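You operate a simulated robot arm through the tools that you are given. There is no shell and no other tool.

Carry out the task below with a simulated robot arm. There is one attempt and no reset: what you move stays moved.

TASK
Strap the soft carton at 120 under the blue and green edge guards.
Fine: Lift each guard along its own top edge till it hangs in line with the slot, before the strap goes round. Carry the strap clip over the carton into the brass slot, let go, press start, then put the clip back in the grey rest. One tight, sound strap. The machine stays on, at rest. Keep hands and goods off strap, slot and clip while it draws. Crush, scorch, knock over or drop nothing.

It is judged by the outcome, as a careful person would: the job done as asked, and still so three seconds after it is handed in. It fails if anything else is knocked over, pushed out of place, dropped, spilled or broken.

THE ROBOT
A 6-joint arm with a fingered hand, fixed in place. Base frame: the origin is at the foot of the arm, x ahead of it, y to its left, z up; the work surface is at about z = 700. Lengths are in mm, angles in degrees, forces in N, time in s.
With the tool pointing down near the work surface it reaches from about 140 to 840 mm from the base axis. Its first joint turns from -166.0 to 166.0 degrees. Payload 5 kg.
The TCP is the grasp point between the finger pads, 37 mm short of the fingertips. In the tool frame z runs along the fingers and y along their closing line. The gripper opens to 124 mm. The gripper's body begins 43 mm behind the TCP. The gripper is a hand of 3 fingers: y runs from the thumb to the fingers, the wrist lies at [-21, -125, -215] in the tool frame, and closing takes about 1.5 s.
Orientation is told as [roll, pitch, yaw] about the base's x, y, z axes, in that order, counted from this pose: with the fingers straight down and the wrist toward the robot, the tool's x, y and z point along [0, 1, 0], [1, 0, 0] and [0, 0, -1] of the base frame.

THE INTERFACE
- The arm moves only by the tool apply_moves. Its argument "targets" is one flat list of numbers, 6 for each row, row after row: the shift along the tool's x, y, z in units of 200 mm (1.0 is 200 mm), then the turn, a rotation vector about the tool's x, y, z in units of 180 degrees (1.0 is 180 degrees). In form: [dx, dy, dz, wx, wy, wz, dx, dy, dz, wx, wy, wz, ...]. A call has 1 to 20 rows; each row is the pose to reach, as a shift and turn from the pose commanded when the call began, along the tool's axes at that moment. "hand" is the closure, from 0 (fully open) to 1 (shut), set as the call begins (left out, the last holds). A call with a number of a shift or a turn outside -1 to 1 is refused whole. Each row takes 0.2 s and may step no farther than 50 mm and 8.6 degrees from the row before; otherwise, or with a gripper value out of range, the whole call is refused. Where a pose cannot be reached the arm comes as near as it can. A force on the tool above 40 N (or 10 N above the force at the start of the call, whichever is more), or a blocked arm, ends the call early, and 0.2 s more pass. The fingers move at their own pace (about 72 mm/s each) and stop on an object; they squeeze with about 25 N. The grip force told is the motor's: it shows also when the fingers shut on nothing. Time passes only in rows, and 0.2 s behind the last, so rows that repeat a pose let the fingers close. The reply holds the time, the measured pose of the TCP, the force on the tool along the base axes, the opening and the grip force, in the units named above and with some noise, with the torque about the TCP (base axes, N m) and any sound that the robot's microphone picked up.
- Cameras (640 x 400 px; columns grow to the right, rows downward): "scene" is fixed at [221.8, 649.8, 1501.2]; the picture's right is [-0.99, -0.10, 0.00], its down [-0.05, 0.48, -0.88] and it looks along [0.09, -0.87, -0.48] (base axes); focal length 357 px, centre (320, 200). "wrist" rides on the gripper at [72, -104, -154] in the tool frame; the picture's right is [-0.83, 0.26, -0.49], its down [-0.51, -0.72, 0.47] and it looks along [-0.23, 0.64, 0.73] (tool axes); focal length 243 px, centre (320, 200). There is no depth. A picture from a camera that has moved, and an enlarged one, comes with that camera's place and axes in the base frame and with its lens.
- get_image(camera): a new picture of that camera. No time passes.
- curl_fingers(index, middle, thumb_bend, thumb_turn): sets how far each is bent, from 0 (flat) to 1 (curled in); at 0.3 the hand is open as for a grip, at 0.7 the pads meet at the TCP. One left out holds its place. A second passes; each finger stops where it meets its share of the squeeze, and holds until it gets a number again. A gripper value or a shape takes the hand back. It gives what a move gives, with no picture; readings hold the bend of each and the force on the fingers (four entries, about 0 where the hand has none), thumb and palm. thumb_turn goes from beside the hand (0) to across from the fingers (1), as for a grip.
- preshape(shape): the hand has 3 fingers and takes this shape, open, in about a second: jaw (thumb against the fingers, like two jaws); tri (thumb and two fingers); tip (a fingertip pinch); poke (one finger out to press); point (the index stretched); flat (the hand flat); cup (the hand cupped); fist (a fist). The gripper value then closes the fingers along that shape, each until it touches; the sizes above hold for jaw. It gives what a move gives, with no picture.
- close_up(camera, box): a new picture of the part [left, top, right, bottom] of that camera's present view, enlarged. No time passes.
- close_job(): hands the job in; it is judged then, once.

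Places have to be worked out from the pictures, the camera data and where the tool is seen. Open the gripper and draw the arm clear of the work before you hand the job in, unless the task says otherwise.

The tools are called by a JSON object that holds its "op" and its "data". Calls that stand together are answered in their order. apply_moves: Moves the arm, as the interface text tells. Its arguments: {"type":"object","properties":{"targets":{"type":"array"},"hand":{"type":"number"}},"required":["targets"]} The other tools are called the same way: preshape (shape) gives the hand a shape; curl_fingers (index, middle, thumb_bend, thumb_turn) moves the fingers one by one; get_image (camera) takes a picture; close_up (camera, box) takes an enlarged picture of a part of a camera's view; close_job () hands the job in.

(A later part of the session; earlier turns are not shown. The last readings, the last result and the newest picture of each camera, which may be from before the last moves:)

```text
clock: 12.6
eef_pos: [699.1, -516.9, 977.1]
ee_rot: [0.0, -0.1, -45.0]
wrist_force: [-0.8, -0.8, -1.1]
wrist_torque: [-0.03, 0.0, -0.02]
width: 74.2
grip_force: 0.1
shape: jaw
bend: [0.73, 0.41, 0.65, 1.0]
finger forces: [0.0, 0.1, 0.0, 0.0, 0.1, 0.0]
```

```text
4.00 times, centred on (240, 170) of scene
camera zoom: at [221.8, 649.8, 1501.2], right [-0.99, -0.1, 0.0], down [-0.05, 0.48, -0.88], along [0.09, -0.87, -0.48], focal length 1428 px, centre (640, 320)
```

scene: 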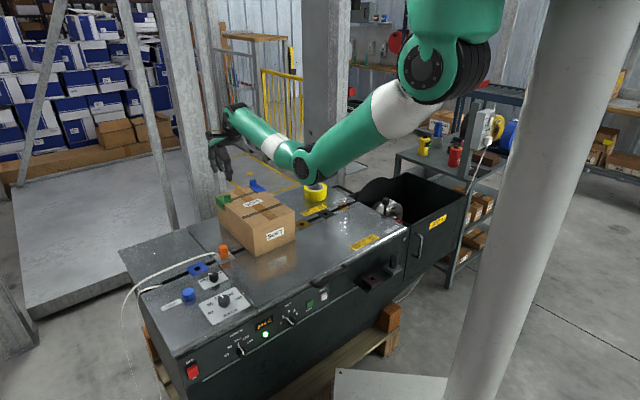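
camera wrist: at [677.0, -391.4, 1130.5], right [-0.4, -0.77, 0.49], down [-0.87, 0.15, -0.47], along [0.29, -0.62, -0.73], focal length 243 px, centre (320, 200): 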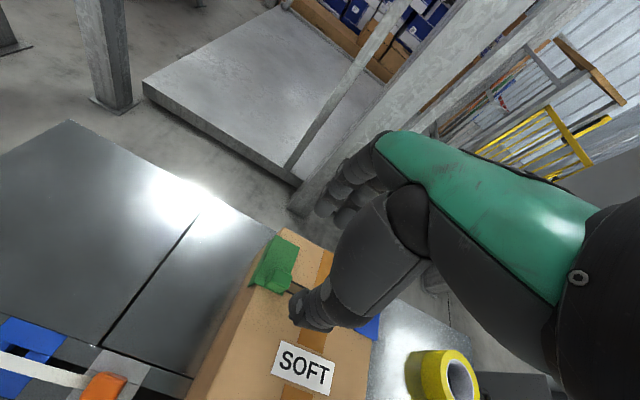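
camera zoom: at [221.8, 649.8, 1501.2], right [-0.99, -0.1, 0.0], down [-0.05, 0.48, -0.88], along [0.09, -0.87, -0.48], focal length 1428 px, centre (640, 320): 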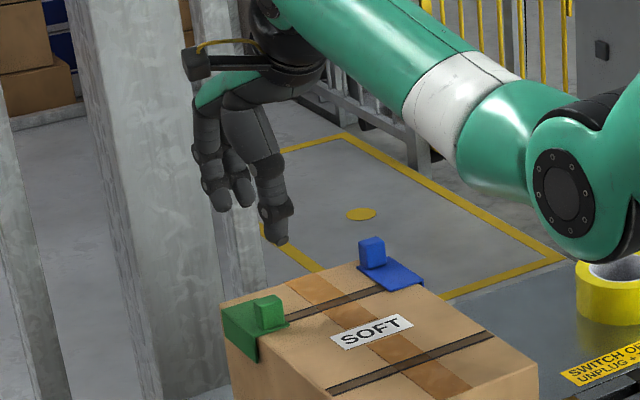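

I'll zoom tighter on the nub to read its edges.

{"op": "close_up", "data": {"camera": "wrist", "box": [262, 255, 326, 300]}}

{"op": "close_up", "data": {"camera": "scene", "box": [210, 180, 242, 212]}}

{"op": "close_up", "data": {"camera": "scene", "box": [240, 170, 280, 200]}}

```text
8.89 times, centred on (294, 278) of wrist
camera zoom: at [677.0, -391.4, 1130.5], right [-0.4, -0.77, 0.49], down [-0.87, 0.15, -0.47], along [0.29, -0.62, -0.73], focal length 2157 px, centre (551, -489)
```

zoom: 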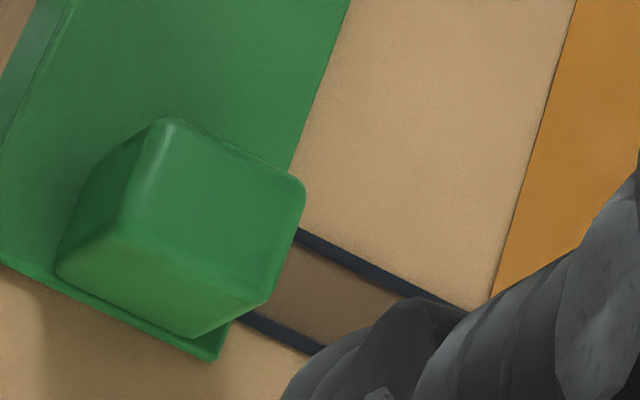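

```text
12.50 times, centred on (226, 196) of scene
camera zoom: at [221.8, 649.8, 1501.2], right [-0.99, -0.1, 0.0], down [-0.05, 0.48, -0.88], along [0.09, -0.87, -0.48], focal length 4462 px, centre (1495, 250)
```

zoom: 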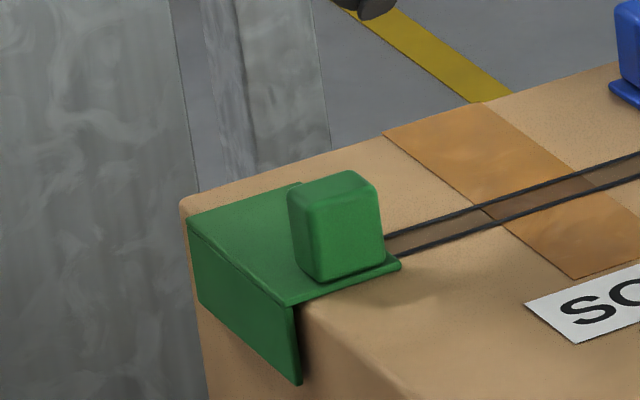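

```text
13.33 times, centred on (260, 185) of scene
camera zoom: at [221.8, 649.8, 1501.2], right [-0.99, -0.1, 0.0], down [-0.05, 0.48, -0.88], along [0.09, -0.87, -0.48], focal length 4760 px, centre (1120, 400)
```

zoom: 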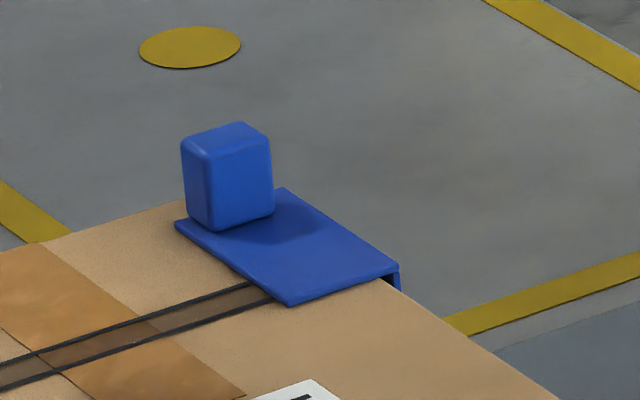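

From the zoom the nub is about 21×16 mm, centred 3 mm off the TCP in tool x, and the guard plate is 70 mm long with its centre 27 mm behind the nub. I'll lower so the tips flank the nub, staying above the carton top.

{"op": "apply_moves", "data": {"targets": [-0.014, -0.004, 0.17, 0, 0, 0, -0.014, -0.004, 0.34, 0, 0, 0, -0.014, -0.004, 0.44, 0, 0, 0, -0.014, -0.004, 0.5, 0, 0, 0]}}

{"op": "close_up", "data": {"camera": "scene", "box": [194, 165, 258, 205]}}

{"op": "close_up", "data": {"camera": "wrist", "box": [256, 200, 384, 280]}}

```text
clock: 13.6
eef_pos: [697.7, -518.3, 878.3]
ee_rot: [0.0, 0.1, -45.0]
wrist_force: [0.6, -0.8, 0.1]
wrist_torque: [0.02, -0.01, 0.02]
width: 73.9
grip_force: 0.0
shape: jaw
bend: [0.73, 0.41, 0.65, 1.0]
finger forces: [0.1, 0.0, 0.0, 0.0, 0.0, 0.0]
```

```text
10.00 times, centred on (226, 185) of scene
camera zoom: at [221.8, 649.8, 1501.2], right [-0.99, -0.1, 0.0], down [-0.05, 0.48, -0.88], along [0.09, -0.87, -0.48], focal length 3570 px, centre (1260, 350)
```

zoom: 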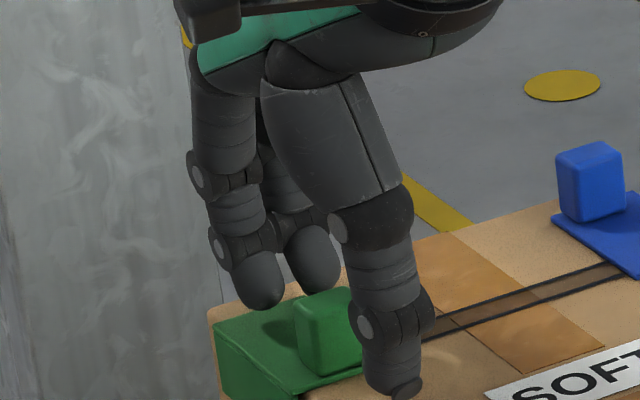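

```text
5.00 times, centred on (320, 240) of wrist
camera zoom: at [674.1, -393.2, 1031.0], right [-0.4, -0.77, 0.49], down [-0.87, 0.15, -0.47], along [0.29, -0.62, -0.73], focal length 1213 px, centre (320, 0)
```

zoom: 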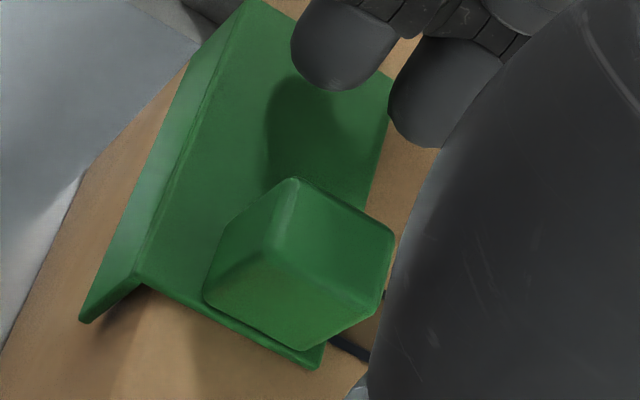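

The nub is centred within 1 mm and the tips sit about 8 mm above the carton. I'll lower 2 mm more and close on the nub.

{"op": "apply_moves", "data": {"targets": [0.003, -0.003, 0.01, 0, 0, 0, 0.003, -0.003, 0.01, 0, 0, 0, 0.003, -0.003, 0.01, 0, 0, 0, 0.003, -0.003, 0.01, 0, 0, 0, 0.003, -0.003, 0.01, 0, 0, 0, 0.003, -0.003, 0.01, 0, 0, 0, 0.003, -0.003, 0.01, 0, 0, 0], "hand": 1.0}}

{"op": "close_up", "data": {"camera": "scene", "box": [194, 165, 258, 205]}}

{"op": "close_up", "data": {"camera": "wrist", "box": [256, 200, 384, 280]}}

```text
clock: 15.2
eef_pos: [696.3, -518.0, 874.8]
ee_rot: [-0.1, 0.0, -45.1]
wrist_force: [-1.1, 0.7, 0.0]
wrist_torque: [0.0, -0.01, 0.0]
width: 12.4
grip_force: 25.3
shape: jaw
bend: [0.72, 0.65, 0.73, 1.0]
finger forces: [14.5, 6.9, 0.1, 0.0, 22.0, 0.0]
```

```text
10.00 times, centred on (226, 185) of scene
camera zoom: at [221.8, 649.8, 1501.2], right [-0.99, -0.1, 0.0], down [-0.05, 0.48, -0.88], along [0.09, -0.87, -0.48], focal length 3570 px, centre (1260, 350)
```

zoom: 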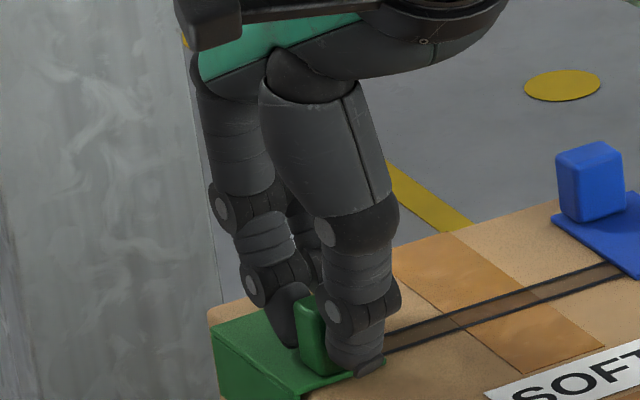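

```text
5.00 times, centred on (320, 240) of wrist
camera zoom: at [673.7, -392.2, 1028.8], right [-0.4, -0.77, 0.49], down [-0.87, 0.15, -0.47], along [0.29, -0.62, -0.73], focal length 1213 px, centre (320, 0)
```

zoom: 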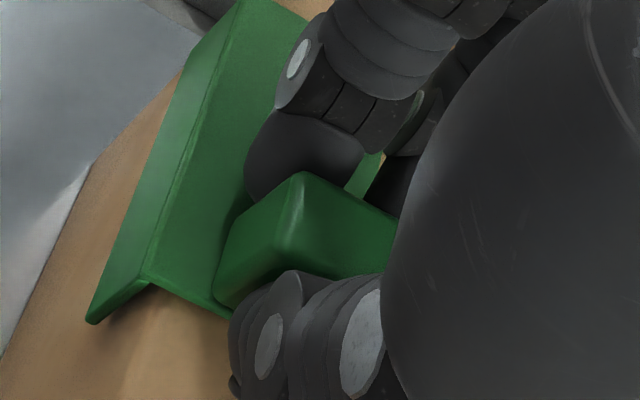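

The green nub is gripped, with 22 N on the thumb. I'll lift 25 mm gently and check that the guard comes up level.

{"op": "apply_moves", "data": {"targets": [0, 0, -0.04, 0, 0, 0, 0, 0, -0.08, 0, 0, 0, 0, 0, -0.125, 0, 0, 0, 0, 0, -0.125, 0, 0, 0]}}

{"op": "close_up", "data": {"camera": "scene", "box": [194, 165, 258, 205]}}

{"op": "close_up", "data": {"camera": "wrist", "box": [256, 200, 384, 280]}}

```text
clock: 16.2
eef_pos: [695.3, -517.4, 899.6]
ee_rot: [0.0, 0.1, -44.9]
wrist_force: [0.3, -0.5, -0.6]
wrist_torque: [-0.02, 0.03, 0.01]
width: 12.5
grip_force: 24.7
shape: jaw
bend: [0.72, 0.65, 0.73, 1.0]
finger forces: [14.2, 7.1, 0.1, 0.1, 22.2, 0.0]
```

```text
10.00 times, centred on (226, 185) of scene
camera zoom: at [221.8, 649.8, 1501.2], right [-0.99, -0.1, 0.0], down [-0.05, 0.48, -0.88], along [0.09, -0.87, -0.48], focal length 3570 px, centre (1260, 350)
```

zoom: 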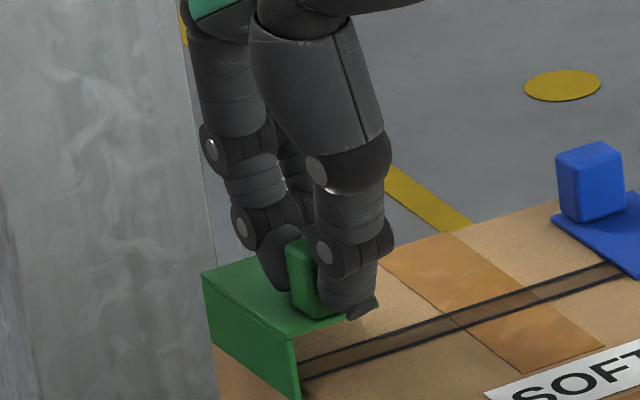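

```text
5.00 times, centred on (320, 240) of wrist
camera zoom: at [673.6, -391.9, 1053.7], right [-0.4, -0.77, 0.49], down [-0.87, 0.15, -0.47], along [0.29, -0.62, -0.73], focal length 1213 px, centre (320, 0)
```

zoom: 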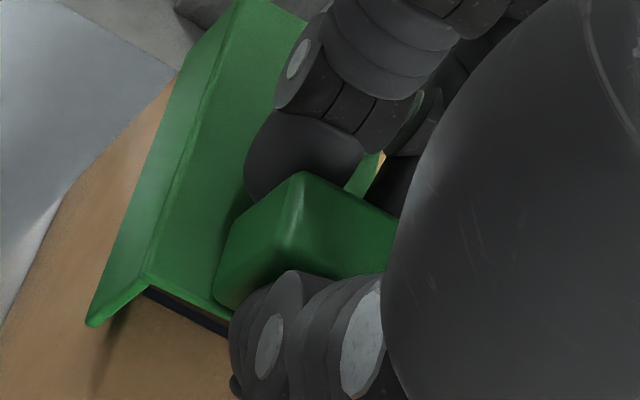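

The guard lifts level and steady. I'll carry it about 170 mm along its edge toward the front, to the slot line.

{"op": "apply_moves", "data": {"targets": [0, -0.14, -0.01, 0, 0, 0, 0, -0.28, -0.01, 0, 0, 0, 0, -0.42, -0.01, 0, 0, 0, 0, -0.56, -0.01, 0, 0, 0, 0, -0.7, -0.01, 0, 0, 0, 0, -0.848, -0.01, 0, 0, 0, 0, -0.848, -0.01, 0, 0, 0]}}

{"op": "close_up", "data": {"camera": "scene", "box": [190, 160, 318, 260]}}

{"op": "close_up", "data": {"camera": "wrist", "box": [230, 200, 390, 300]}}

{"op": "get_image", "data": {"camera": "wrist"}}

```text
clock: 17.8
eef_pos: [576.8, -396.6, 902.5]
ee_rot: [-0.1, 0.0, -45.0]
wrist_force: [-0.1, 0.3, -0.4]
wrist_torque: [0.01, 0.01, 0.0]
width: 12.3
grip_force: 25.0
shape: jaw
bend: [0.72, 0.65, 0.73, 1.0]
finger forces: [14.1, 7.2, 0.0, 0.0, 22.1, 0.0]
```

```text
4.00 times, centred on (254, 210) of scene
camera zoom: at [221.8, 649.8, 1501.2], right [-0.99, -0.1, 0.0], down [-0.05, 0.48, -0.88], along [0.09, -0.87, -0.48], focal length 1428 px, centre (584, 160)
```

zoom: 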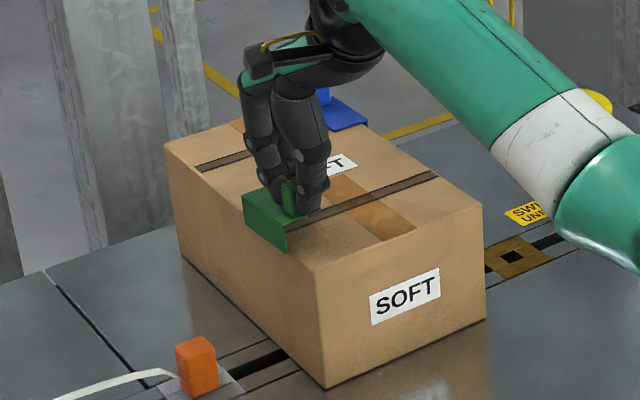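

```text
4.00 times, centred on (310, 250) of wrist
camera zoom: at [553.7, -271.5, 1055.9], right [-0.4, -0.77, 0.49], down [-0.87, 0.15, -0.47], along [0.29, -0.62, -0.73], focal length 970 px, centre (360, 0)
```

zoom: 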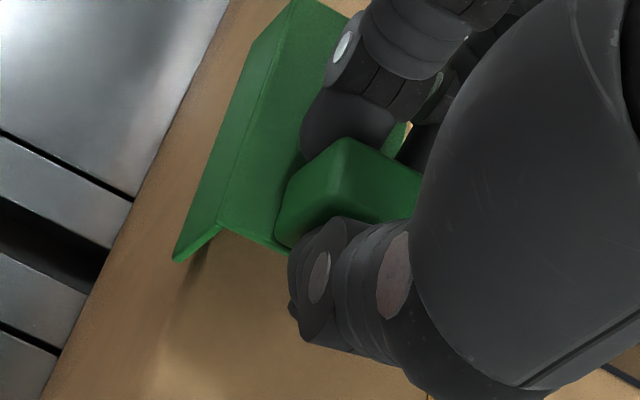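

```text
taken
camera wrist: at [553.7, -271.5, 1055.9], right [-0.4, -0.77, 0.49], down [-0.87, 0.15, -0.47], along [0.29, -0.62, -0.73], focal length 243 px, centre (320, 200)
```

wrist: 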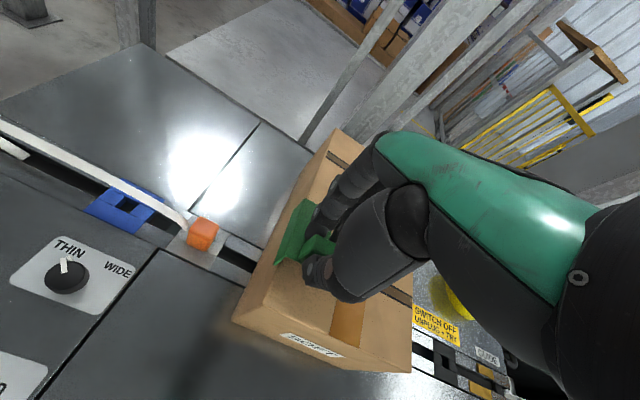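

The guard hangs level with its plate centred at p≈716.5, and the slot measures at p≈716. I'll lower it straight back onto the edge.

{"op": "apply_moves", "data": {"targets": [0, 0, 0.05, 0, 0, 0, 0, 0, 0.09, 0, 0, 0, 0, 0, 0.115, 0, 0, 0, 0, 0, 0.13, 0, 0, 0, 0, 0, 0.136, 0, 0, 0]}}

{"op": "close_up", "data": {"camera": "scene", "box": [215, 180, 295, 240]}}

{"op": "close_up", "data": {"camera": "wrist", "box": [230, 200, 390, 300]}}

```text
clock: 19.0
eef_pos: [575.6, -397.3, 874.7]
ee_rot: [0.0, -0.1, -45.1]
wrist_force: [0.0, 0.9, 0.2]
wrist_torque: [0.0, 0.0, -0.01]
width: 12.5
grip_force: 25.1
shape: jaw
bend: [0.72, 0.65, 0.73, 1.0]
finger forces: [14.4, 7.0, 0.1, 0.0, 22.3, 0.0]
```

```text
6.67 times, centred on (255, 210) of scene
camera zoom: at [221.8, 649.8, 1501.2], right [-0.99, -0.1, 0.0], down [-0.05, 0.48, -0.88], along [0.09, -0.87, -0.48], focal length 2380 px, centre (753, 133)
```

zoom: 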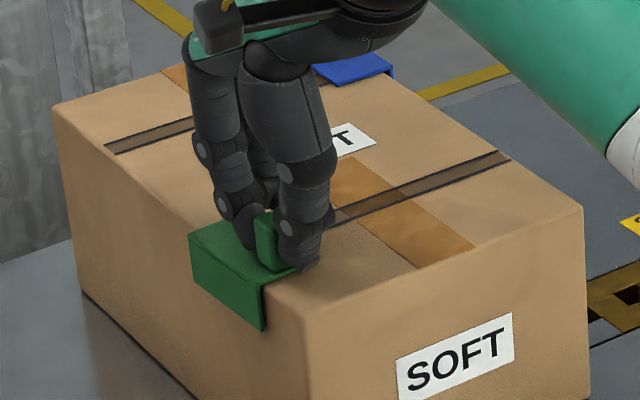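

```text
4.00 times, centred on (310, 250) of wrist
camera zoom: at [553.6, -272.2, 1028.8], right [-0.4, -0.77, 0.49], down [-0.87, 0.15, -0.47], along [0.29, -0.62, -0.73], focal length 970 px, centre (360, 0)
```

zoom: 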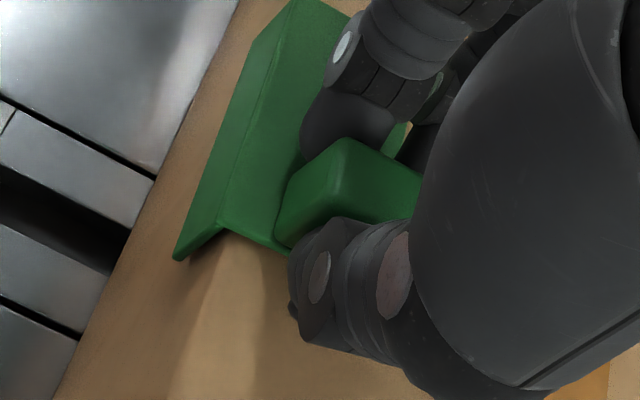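

It's seated at the same height with no load. I'll open the fingers, rise clear and check it.

{"op": "apply_moves", "data": {"targets": [0, 0, 0, 0, 0, 0, 0, 0, 0, 0, 0, 0, 0, 0, 0, 0, 0, 0, 0, 0, 0, 0, 0, 0, 0, 0, -0.1, 0, 0, 0, 0, 0, -0.25, 0, 0, 0, 0, 0, -0.45, 0, 0, 0], "hand": 0.4}}

{"op": "close_up", "data": {"camera": "scene", "box": [215, 180, 295, 240]}}

{"op": "close_up", "data": {"camera": "wrist", "box": [230, 210, 358, 310]}}

```text
clock: 20.6
eef_pos: [576.0, -397.4, 964.6]
ee_rot: [0.0, 0.1, -45.0]
wrist_force: [-0.3, -0.5, -0.1]
wrist_torque: [-0.02, 0.01, -0.03]
width: 73.8
grip_force: 0.1
shape: jaw
bend: [0.73, 0.41, 0.65, 1.0]
finger forces: [0.1, 0.1, 0.1, 0.0, 0.0, 0.0]
```

```text
6.67 times, centred on (255, 210) of scene
camera zoom: at [221.8, 649.8, 1501.2], right [-0.99, -0.1, 0.0], down [-0.05, 0.48, -0.88], along [0.09, -0.87, -0.48], focal length 2380 px, centre (753, 133)
```

zoom: 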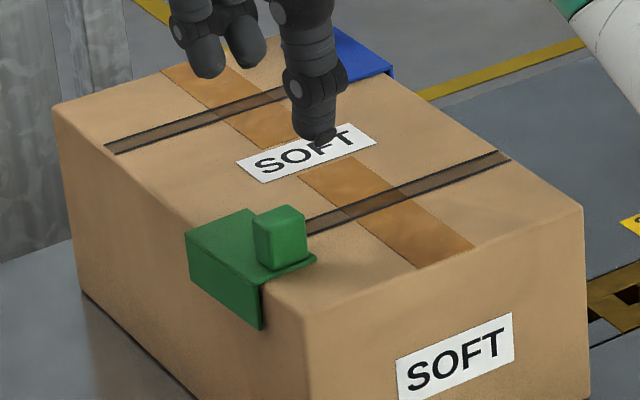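

```text
4.00 times, centred on (294, 260) of wrist
camera zoom: at [554.0, -272.0, 1118.8], right [-0.4, -0.77, 0.49], down [-0.87, 0.15, -0.47], along [0.29, -0.62, -0.73], focal length 970 px, centre (424, -40)
```

zoom: 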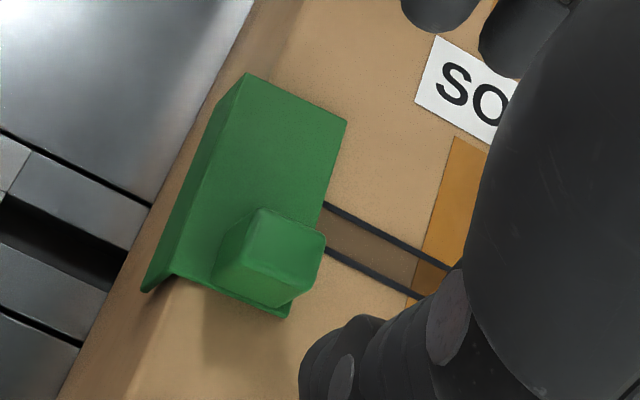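

The green guard is seated on its edge and centred on the slot line. I'll move on above the blue guard's nub at about (634,-654).

{"op": "apply_moves", "data": {"targets": [-0.1, 0.15, -0.02, 0, 0, 0, -0.2, 0.3, -0.04, 0, 0, 0, -0.3, 0.45, -0.06, 0, 0, 0, -0.4, 0.6, -0.08, 0, 0, 0, -0.5, 0.75, -0.08, 0, 0, 0, -0.6, 0.9, -0.08, 0, 0, 0]}}

{"op": "get_image", "data": {"camera": "wrist"}}

```text
clock: 22.0
eef_pos: [620.6, -609.1, 981.5]
ee_rot: [0.0, 0.0, -45.0]
wrist_force: [-0.1, 0.8, 0.2]
wrist_torque: [-0.05, 0.0, -0.01]
width: 74.1
grip_force: 0.1
shape: jaw
bend: [0.73, 0.41, 0.65, 1.0]
finger forces: [0.0, 0.0, 0.0, 0.0, 0.0, 0.0]
```

```text
taken
camera wrist: at [597.2, -484.5, 1135.0], right [-0.4, -0.77, 0.49], down [-0.87, 0.15, -0.47], along [0.29, -0.62, -0.73], focal length 243 px, centre (320, 200)
```

wrist: 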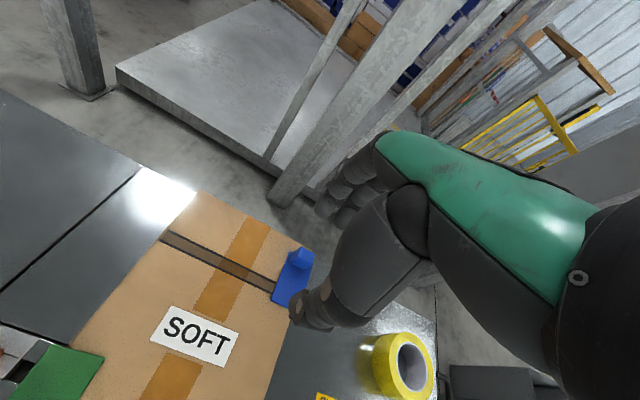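

Reach is still good. I'll make the last horizontal step over the blue nub.

{"op": "apply_moves", "data": {"targets": [-0.055, 0.1, 0, 0, 0, 0, -0.11, 0.205, 0, 0, 0, 0, -0.11, 0.205, 0, 0, 0, 0]}}

{"op": "get_image", "data": {"camera": "wrist"}}

{"op": "close_up", "data": {"camera": "wrist", "box": [262, 255, 326, 300]}}

{"op": "get_image", "data": {"camera": "scene"}}

```text
clock: 22.8
eef_pos: [632.4, -654.1, 980.5]
ee_rot: [0.0, 0.0, -44.9]
wrist_force: [-0.2, 0.4, 0.2]
wrist_torque: [0.02, 0.0, 0.02]
width: 73.9
grip_force: 0.0
shape: jaw
bend: [0.73, 0.41, 0.65, 1.0]
finger forces: [0.0, 0.0, 0.0, 0.0, 0.0, 0.1]
```

```text
taken
camera wrist: at [610.1, -529.3, 1134.4], right [-0.4, -0.77, 0.49], down [-0.87, 0.15, -0.47], along [0.29, -0.62, -0.73], focal length 243 px, centre (320, 200)
```

wrist: 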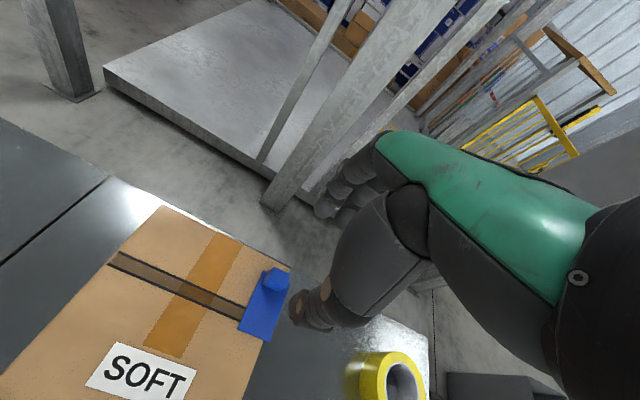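

```text
8.89 times, centred on (294, 278) of wrist
camera zoom: at [610.1, -529.3, 1134.4], right [-0.4, -0.77, 0.49], down [-0.87, 0.15, -0.47], along [0.29, -0.62, -0.73], focal length 2157 px, centre (551, -489)
```

zoom: 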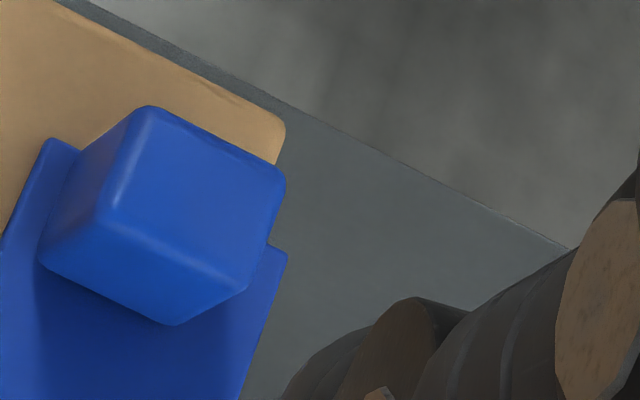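

```text
taken
```

scene: 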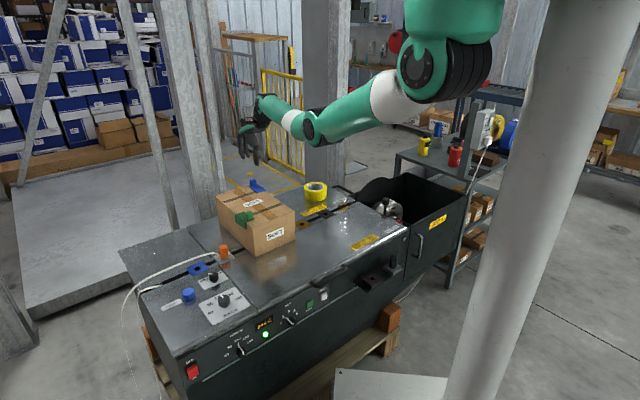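

The blue nub is within about 1.3 mm of the TCP. I'll descend around it to the same height as before.

{"op": "apply_moves", "data": {"targets": [-0.006, 0.006, 0.17, 0, 0, 0, -0.006, 0.006, 0.34, 0, 0, 0, -0.006, 0.006, 0.44, 0, 0, 0, -0.006, 0.006, 0.505, 0, 0, 0]}}

{"op": "close_up", "data": {"camera": "scene", "box": [220, 150, 284, 190]}}

{"op": "close_up", "data": {"camera": "wrist", "box": [256, 200, 384, 280]}}

```text
clock: 23.8
eef_pos: [621.7, -645.6, 886.7]
ee_rot: [-0.2, -0.1, -45.0]
wrist_force: [1.2, 1.3, 0.4]
wrist_torque: [0.01, 0.01, 0.0]
width: 74.2
grip_force: 0.1
shape: jaw
bend: [0.73, 0.41, 0.65, 1.0]
finger forces: [0.1, 0.1, 0.0, 0.1, 0.1, 0.1]
out of reach, approached as far as the arm can: row 2, 3, 4
```

```text
10.00 times, centred on (252, 170) of scene
camera zoom: at [221.8, 649.8, 1501.2], right [-0.99, -0.1, 0.0], down [-0.05, 0.48, -0.88], along [0.09, -0.87, -0.48], focal length 3570 px, centre (1000, 500)
```

zoom: 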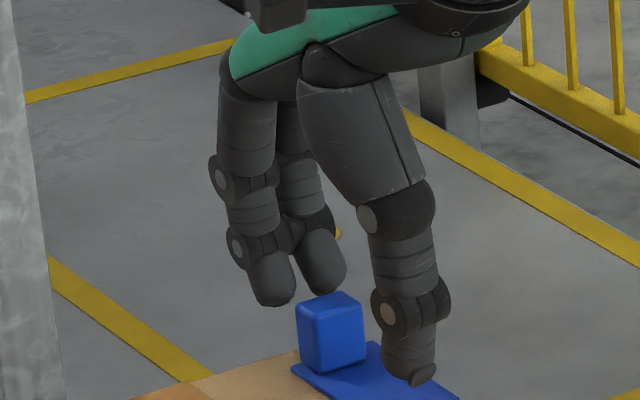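

```text
5.00 times, centred on (320, 240) of wrist
camera zoom: at [599.2, -519.9, 1040.8], right [-0.4, -0.77, 0.49], down [-0.87, 0.15, -0.47], along [0.29, -0.62, -0.73], focal length 1213 px, centre (320, 0)
```

zoom: 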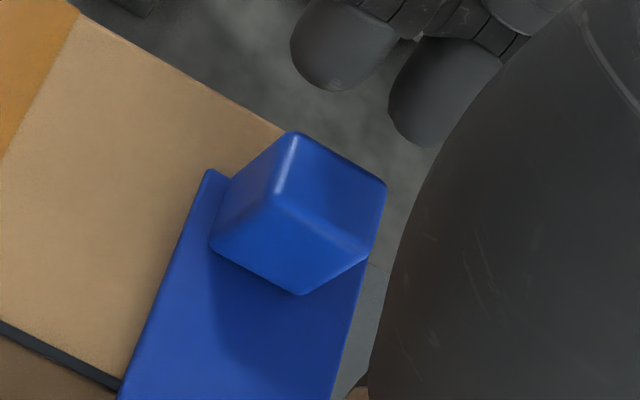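

The straight-down hand falls about 14 mm short of the blue nub: the arm stopped at (622,-646,887). I'll rise 40 mm and tilt the hand about 10° so the fingers point outward, which brings the wrist back within reach.

{"op": "apply_moves", "data": {"targets": [0, -0.022, -0.1, -0.02, 0, 0, 0, -0.022, -0.2, -0.0556, 0, 0, 0, -0.022, -0.2, -0.0556, 0, 0]}}

{"op": "close_up", "data": {"camera": "wrist", "box": [240, 210, 368, 290]}}

{"op": "close_up", "data": {"camera": "scene", "box": [220, 140, 300, 190]}}

```text
clock: 24.6
eef_pos: [618.6, -640.6, 925.6]
ee_rot: [0.1, -10.1, -45.0]
wrist_force: [0.1, -0.2, 0.3]
wrist_torque: [0.02, -0.01, 0.02]
width: 74.2
grip_force: 0.0
shape: jaw
bend: [0.73, 0.41, 0.65, 1.0]
finger forces: [0.0, 0.1, 0.1, 0.0, 0.0, 0.0]
```

```text
5.00 times, centred on (304, 250) of wrist
camera zoom: at [578.4, -498.9, 1059.3], right [-0.47, -0.71, 0.53], down [-0.8, 0.09, -0.59], along [0.37, -0.7, -0.61], focal length 1213 px, centre (400, -50)
```

zoom: 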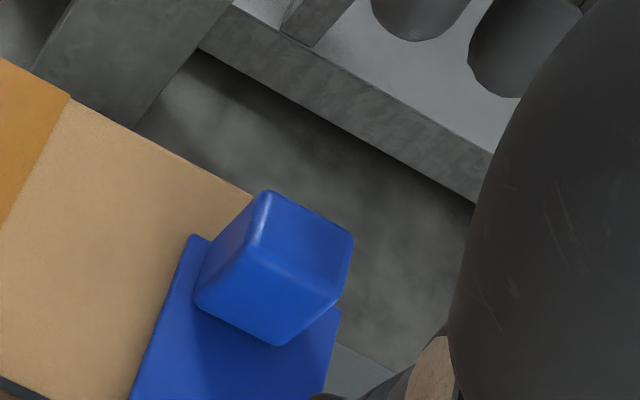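

```text
8.00 times, centred on (260, 165) of scene
camera zoom: at [221.8, 649.8, 1501.2], right [-0.99, -0.1, 0.0], down [-0.05, 0.48, -0.88], along [0.09, -0.87, -0.48], focal length 2856 px, centre (800, 480)
```

zoom: 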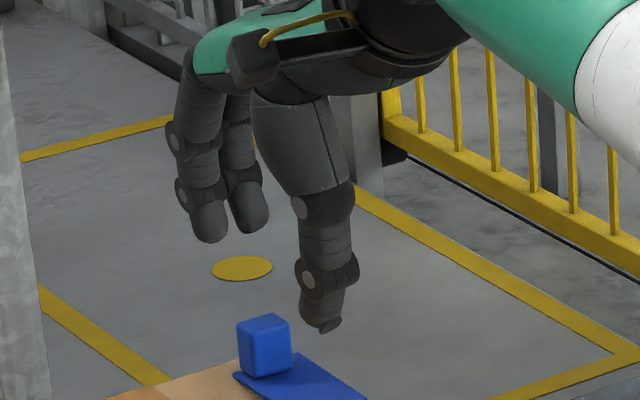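

The commanded pose resets to where the arm actually got to, so I'll work from the measured one. The nub re-measures at p≈910, q≈16, and I'll move over it with the tilted hand, half closed, and lower around it.

{"op": "apply_moves", "data": {"targets": [-0.003, 0.077, 0.0135, 0, 0, 0, -0.003, 0.077, 0.0135, 0, 0, 0, -0.003, 0.0595, 0.112, 0, 0, 0, -0.003, 0.0465, 0.186, 0, 0, 0, -0.003, 0.037, 0.238, 0, 0, 0], "hand": 0.55}}

{"op": "close_up", "data": {"camera": "wrist", "box": [256, 200, 384, 280]}}

{"op": "close_up", "data": {"camera": "scene", "box": [220, 150, 284, 190]}}

```text
clock: 25.8
eef_pos: [628.9, -654.4, 880.6]
ee_rot: [0.0, -10.0, -45.0]
wrist_force: [-0.2, -0.1, 0.3]
wrist_torque: [-0.02, -0.01, -0.02]
width: 56.2
grip_force: 0.1
shape: jaw
bend: [0.74, 0.47, 0.71, 1.0]
finger forces: [0.0, 0.0, 0.1, 0.0, 0.1, 0.0]
```

```text
5.00 times, centred on (320, 240) of wrist
camera zoom: at [589.0, -510.2, 1013.0], right [-0.47, -0.71, 0.53], down [-0.8, 0.09, -0.59], along [0.37, -0.7, -0.61], focal length 1213 px, centre (320, 0)
```

zoom: 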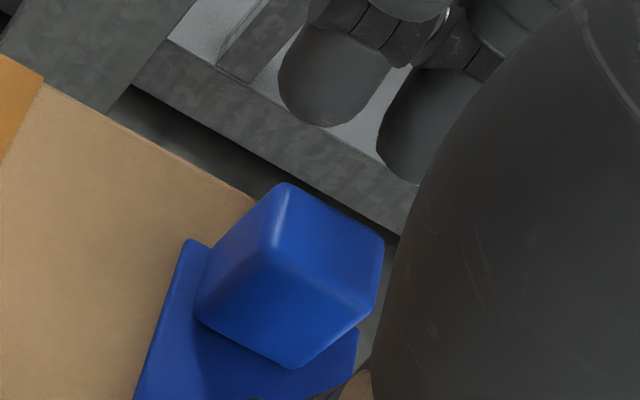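

```text
10.00 times, centred on (252, 170) of scene
camera zoom: at [221.8, 649.8, 1501.2], right [-0.99, -0.1, 0.0], down [-0.05, 0.48, -0.88], along [0.09, -0.87, -0.48], focal length 3570 px, centre (1000, 500)
```

zoom: 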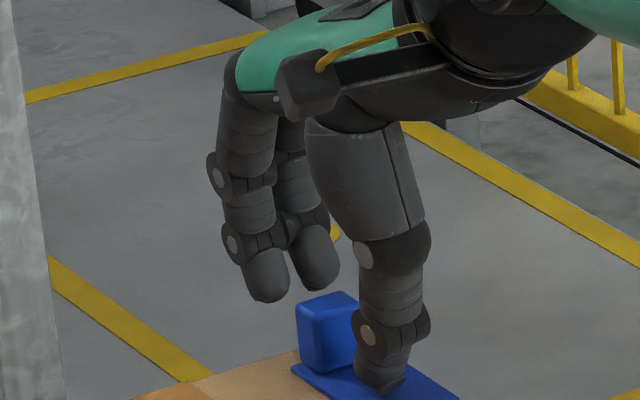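

The thumb tip is about 3 mm above the plate and the fingers are a bit higher. I'll shift 2 mm in q to centre, narrow the hand, then ease down 3.5 mm before the final squeeze.

{"op": "apply_moves", "data": {"targets": [0.009, -0.008, 0, 0, 0, 0, 0.009, -0.008, 0, 0, 0, 0, 0.009, -0.008, 0, 0, 0, 0, 0.009, -0.011, 0.016, 0, 0, 0, 0.009, -0.011, 0.016, 0, 0, 0], "hand": 0.75}}

{"op": "close_up", "data": {"camera": "wrist", "box": [256, 200, 384, 280]}}

{"op": "close_up", "data": {"camera": "scene", "box": [220, 150, 284, 190]}}

```text
clock: 27.0
eef_pos: [629.0, -650.7, 877.2]
ee_rot: [0.0, -9.9, -45.1]
wrist_force: [-0.3, 0.9, 1.6]
wrist_torque: [0.08, 0.06, -0.02]
width: 31.2
grip_force: 0.0
shape: jaw
bend: [0.73, 0.56, 0.74, 1.0]
finger forces: [0.1, 0.1, 0.1, 0.1, 2.7, 0.0]
```

```text
5.00 times, centred on (320, 240) of wrist
camera zoom: at [589.3, -507.8, 1010.1], right [-0.47, -0.71, 0.53], down [-0.8, 0.09, -0.59], along [0.37, -0.7, -0.61], focal length 1213 px, centre (320, 0)
```

zoom: 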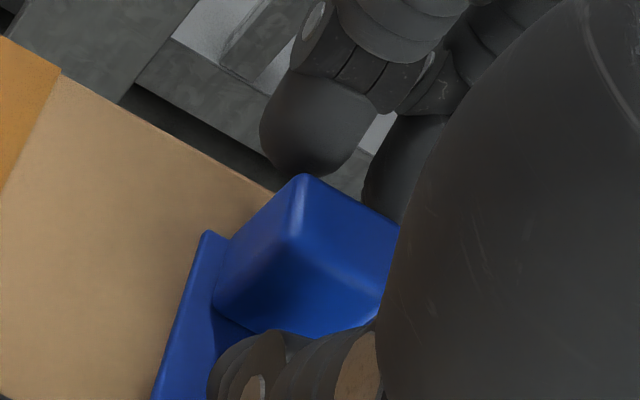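

```text
10.00 times, centred on (252, 170) of scene
camera zoom: at [221.8, 649.8, 1501.2], right [-0.99, -0.1, 0.0], down [-0.05, 0.48, -0.88], along [0.09, -0.87, -0.48], focal length 3570 px, centre (1000, 500)
```

zoom: 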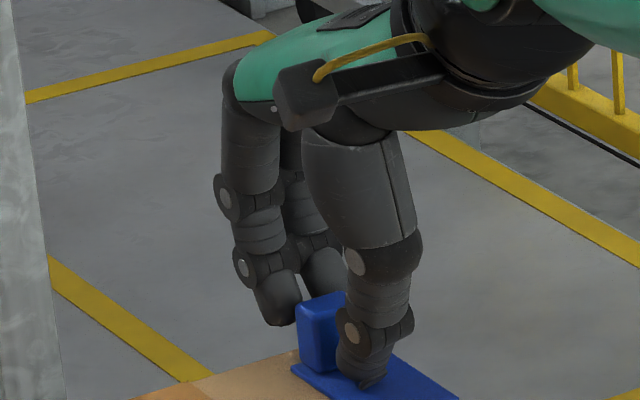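

The thumb tip is lightly brushing the plate (2.7 N). I'll raise 1 mm and squeeze.

{"op": "apply_moves", "data": {"targets": [0, 0.001, -0.006, 0, 0, 0, 0, 0.001, -0.006, 0, 0, 0, 0, 0.001, -0.006, 0, 0, 0, 0, 0.001, -0.006, 0, 0, 0, 0, 0.001, -0.006, 0, 0, 0, 0, 0.001, -0.006, 0, 0, 0], "hand": 1.0}}

{"op": "close_up", "data": {"camera": "wrist", "box": [256, 200, 384, 280]}}

{"op": "close_up", "data": {"camera": "scene", "box": [220, 160, 284, 200]}}

```text
clock: 28.4
eef_pos: [628.7, -650.8, 877.7]
ee_rot: [0.0, -10.0, -45.1]
wrist_force: [0.0, -0.7, 0.9]
wrist_torque: [0.03, -0.02, 0.0]
width: 13.2
grip_force: 24.6
shape: jaw
bend: [0.7, 0.7, 0.74, 1.0]
finger forces: [14.4, 7.1, 0.1, 0.0, 22.2, 0.0]
```

```text
5.00 times, centred on (320, 240) of wrist
camera zoom: at [589.1, -507.9, 1011.0], right [-0.47, -0.71, 0.53], down [-0.8, 0.09, -0.59], along [0.37, -0.7, -0.61], focal length 1213 px, centre (320, 0)
```

zoom: 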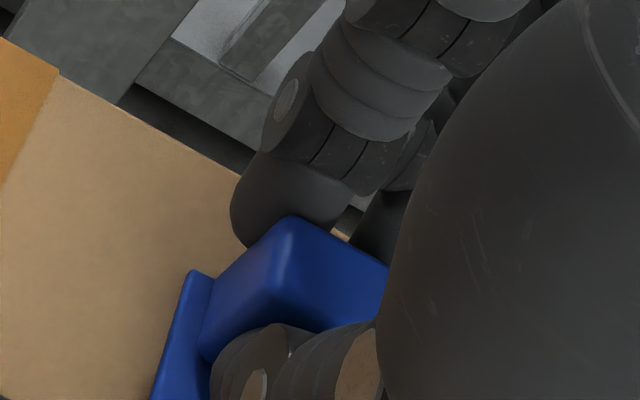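

```text
10.00 times, centred on (252, 180) of scene
camera zoom: at [221.8, 649.8, 1501.2], right [-0.99, -0.1, 0.0], down [-0.05, 0.48, -0.88], along [0.09, -0.87, -0.48], focal length 3570 px, centre (1000, 400)
```

zoom: 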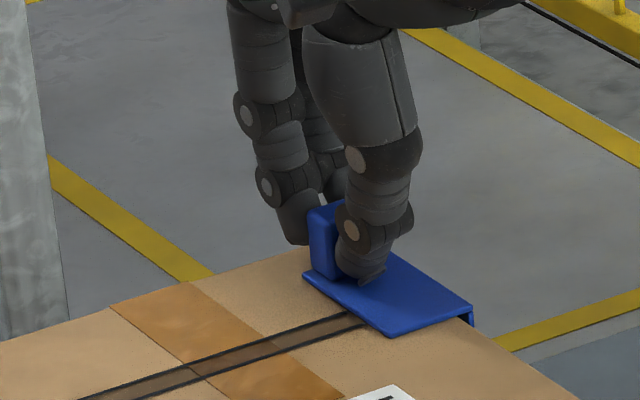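

The grip is firm (22 N), and the guard slid about 7 mm along its edge as the fingers centred. I'll lift straight up 25 mm and check how it hangs.

{"op": "apply_moves", "data": {"targets": [0, 0.007, -0.04, 0, 0, 0, 0, 0.014, -0.08, 0, 0, 0, 0, 0.0218, -0.123, 0, 0, 0, 0, 0.0218, -0.123, 0, 0, 0]}}

{"op": "close_up", "data": {"camera": "wrist", "box": [240, 200, 400, 300]}}

{"op": "close_up", "data": {"camera": "scene", "box": [220, 160, 284, 200]}}

```text
clock: 29.4
eef_pos: [627.8, -651.9, 902.5]
ee_rot: [-0.1, -10.0, -45.0]
wrist_force: [0.9, 0.4, -0.4]
wrist_torque: [-0.04, 0.01, 0.04]
width: 13.3
grip_force: 24.5
shape: jaw
bend: [0.7, 0.7, 0.74, 1.0]
finger forces: [14.4, 7.5, 0.0, 0.0, 21.9, 0.1]
```

```text
4.00 times, centred on (320, 250) of wrist
camera zoom: at [589.2, -508.4, 1036.2], right [-0.47, -0.71, 0.53], down [-0.8, 0.09, -0.59], along [0.37, -0.7, -0.61], focal length 970 px, centre (320, 0)
```

zoom: 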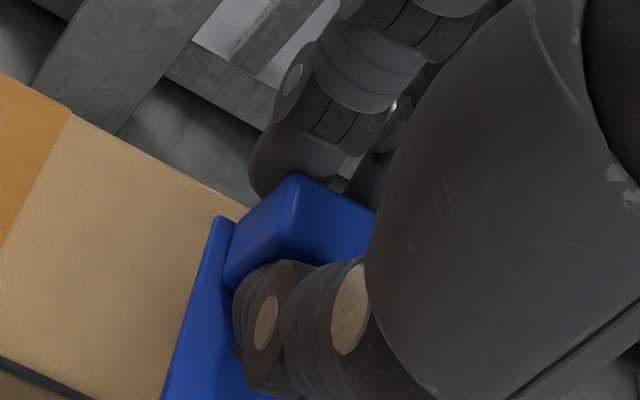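

```text
10.00 times, centred on (252, 180) of scene
camera zoom: at [221.8, 649.8, 1501.2], right [-0.99, -0.1, 0.0], down [-0.05, 0.48, -0.88], along [0.09, -0.87, -0.48], focal length 3570 px, centre (1000, 400)
```

zoom: 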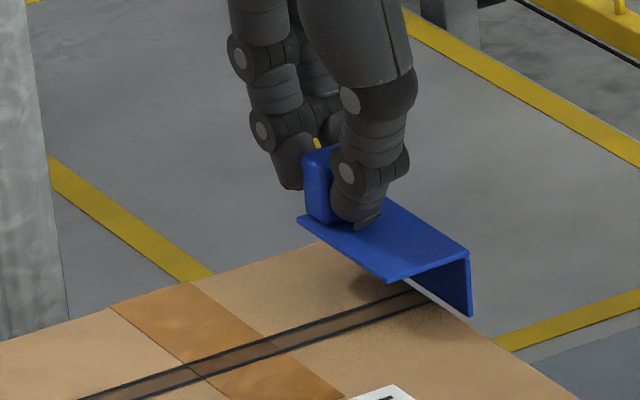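

The guard hangs level with the hand's 10° tilt, so I'll keep that tilt. Its plate centre is at p≈875.7, and I'll carry it about 159 mm along the edge toward the slot line.

{"op": "apply_moves", "data": {"targets": [0, -0.131, -0.0231, 0, 0, 0, 0, -0.262, -0.0462, 0, 0, 0, 0, -0.393, -0.0693, 0, 0, 0, 0, -0.524, -0.0924, 0, 0, 0, 0, -0.655, -0.1155, 0, 0, 0, 0, -0.785, -0.1385, 0, 0, 0, 0, -0.785, -0.1385, 0, 0, 0]}}

{"op": "close_up", "data": {"camera": "wrist", "box": [200, 180, 392, 300]}}

{"op": "close_up", "data": {"camera": "scene", "box": [220, 170, 316, 230]}}

{"op": "get_image", "data": {"camera": "wrist"}}

```text
clock: 31.0
eef_pos: [516.1, -538.5, 904.3]
ee_rot: [0.1, -10.0, -45.0]
wrist_force: [0.7, 0.8, -0.7]
wrist_torque: [-0.01, -0.04, 0.01]
width: 13.3
grip_force: 25.0
shape: jaw
bend: [0.7, 0.7, 0.74, 1.0]
finger forces: [14.4, 7.4, 0.0, 0.1, 21.8, 0.1]
```

```text
3.33 times, centred on (296, 240) of wrist
camera zoom: at [476.7, -395.0, 1037.0], right [-0.47, -0.71, 0.53], down [-0.8, 0.09, -0.59], along [0.37, -0.7, -0.61], focal length 809 px, centre (400, 67)
```

zoom: 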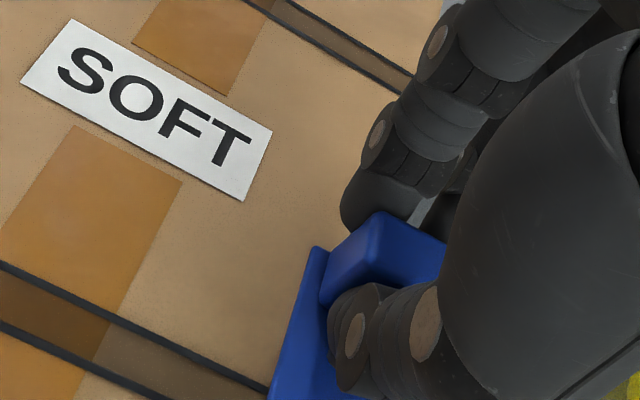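

```text
6.67 times, centred on (268, 200) of scene
camera zoom: at [221.8, 649.8, 1501.2], right [-0.99, -0.1, 0.0], down [-0.05, 0.48, -0.88], along [0.09, -0.87, -0.48], focal length 2380 px, centre (667, 200)
```

zoom: 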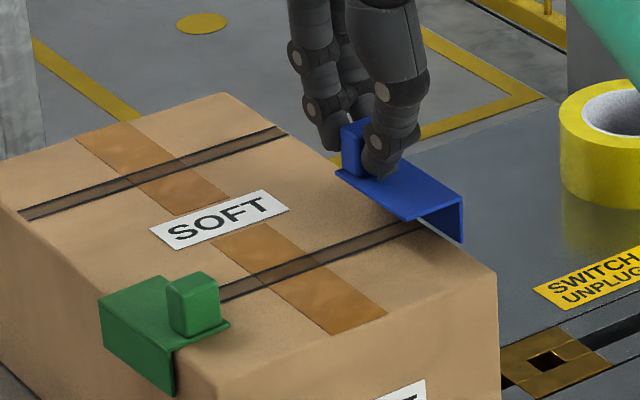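

```text
taken
camera wrist: at [476.7, -395.0, 1037.0], right [-0.47, -0.71, 0.53], down [-0.8, 0.09, -0.59], along [0.37, -0.7, -0.61], focal length 243 px, centre (320, 200)
```

wrist: 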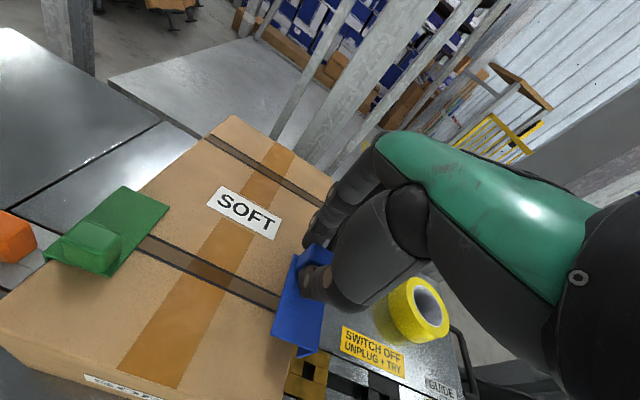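

The plate centre computes to p≈715.3 from both cameras, so it's on the slot line with q unchanged. I'll lower it back down by the lifted amount.

{"op": "apply_moves", "data": {"targets": [0, -0.006, 0.05, 0, 0, 0, 0, -0.013, 0.09, 0, 0, 0, 0, -0.017, 0.112, 0, 0, 0, 0, -0.0195, 0.125, 0, 0, 0, 0, -0.0195, 0.125, 0, 0, 0]}}

{"op": "close_up", "data": {"camera": "wrist", "box": [200, 180, 392, 300]}}

{"op": "close_up", "data": {"camera": "scene", "box": [220, 170, 316, 230]}}

```text
clock: 32.2
eef_pos: [517.0, -538.6, 878.0]
ee_rot: [0.0, -10.1, -45.0]
wrist_force: [0.5, 0.5, 0.6]
wrist_torque: [0.0, -0.01, 0.01]
width: 13.3
grip_force: 25.0
shape: jaw
bend: [0.7, 0.7, 0.74, 1.0]
finger forces: [14.8, 7.7, 0.1, 0.0, 22.1, 0.1]
```

```text
3.33 times, centred on (296, 240) of wrist
camera zoom: at [477.4, -395.5, 1011.4], right [-0.47, -0.71, 0.53], down [-0.8, 0.09, -0.59], along [0.37, -0.7, -0.61], focal length 809 px, centre (400, 67)
```

zoom: 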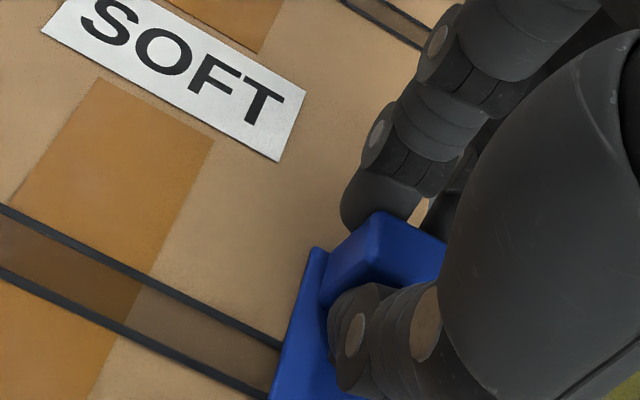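

```text
6.67 times, centred on (268, 200) of scene
camera zoom: at [221.8, 649.8, 1501.2], right [-0.99, -0.1, 0.0], down [-0.05, 0.48, -0.88], along [0.09, -0.87, -0.48], focal length 2380 px, centre (667, 200)
```

zoom: 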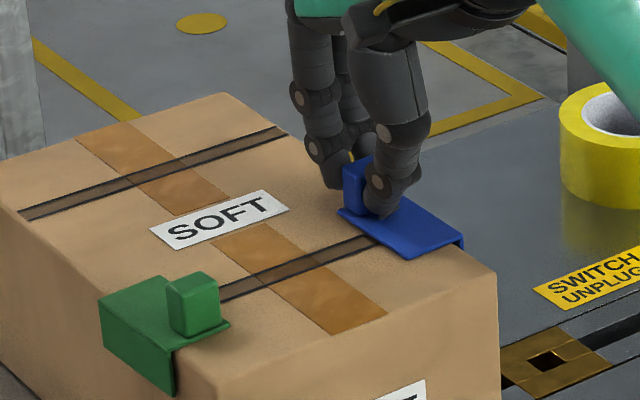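

It's seated, with the plate centre and the band line both at p≈716.5. I'll open only slightly because the thumb is near the plate, then rise vertically.

{"op": "apply_moves", "data": {"targets": [0, 0, 0, 0, 0, 0, 0, 0, 0, 0, 0, 0, 0, 0, 0, 0, 0, 0, 0, 0.004, -0.025, 0, 0, 0, 0, 0.01, -0.06, 0, 0, 0, 0, 0.017, -0.1, 0, 0, 0], "hand": 0.8}}

{"op": "close_up", "data": {"camera": "scene", "box": [220, 170, 316, 230]}}

```text
clock: 33.6
eef_pos: [517.0, -538.2, 897.7]
ee_rot: [0.0, -10.0, -45.0]
wrist_force: [-0.6, 0.2, 0.2]
wrist_torque: [0.0, -0.01, -0.04]
width: 24.8
grip_force: 0.0
shape: jaw
bend: [0.73, 0.59, 0.74, 1.0]
finger forces: [0.0, 0.1, 0.0, 0.1, 0.1, 0.0]
```

```text
6.67 times, centred on (268, 200) of scene
camera zoom: at [221.8, 649.8, 1501.2], right [-0.99, -0.1, 0.0], down [-0.05, 0.48, -0.88], along [0.09, -0.87, -0.48], focal length 2380 px, centre (667, 200)
```

zoom: 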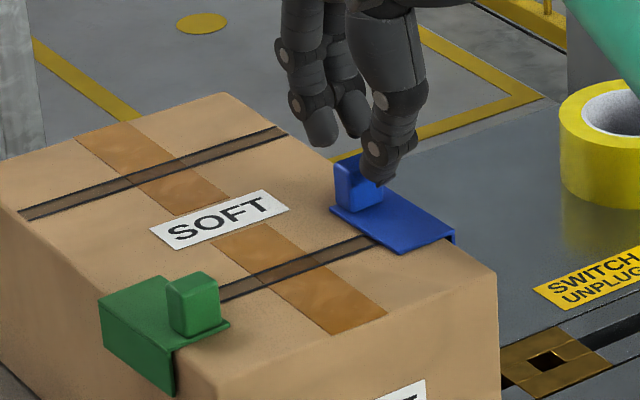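

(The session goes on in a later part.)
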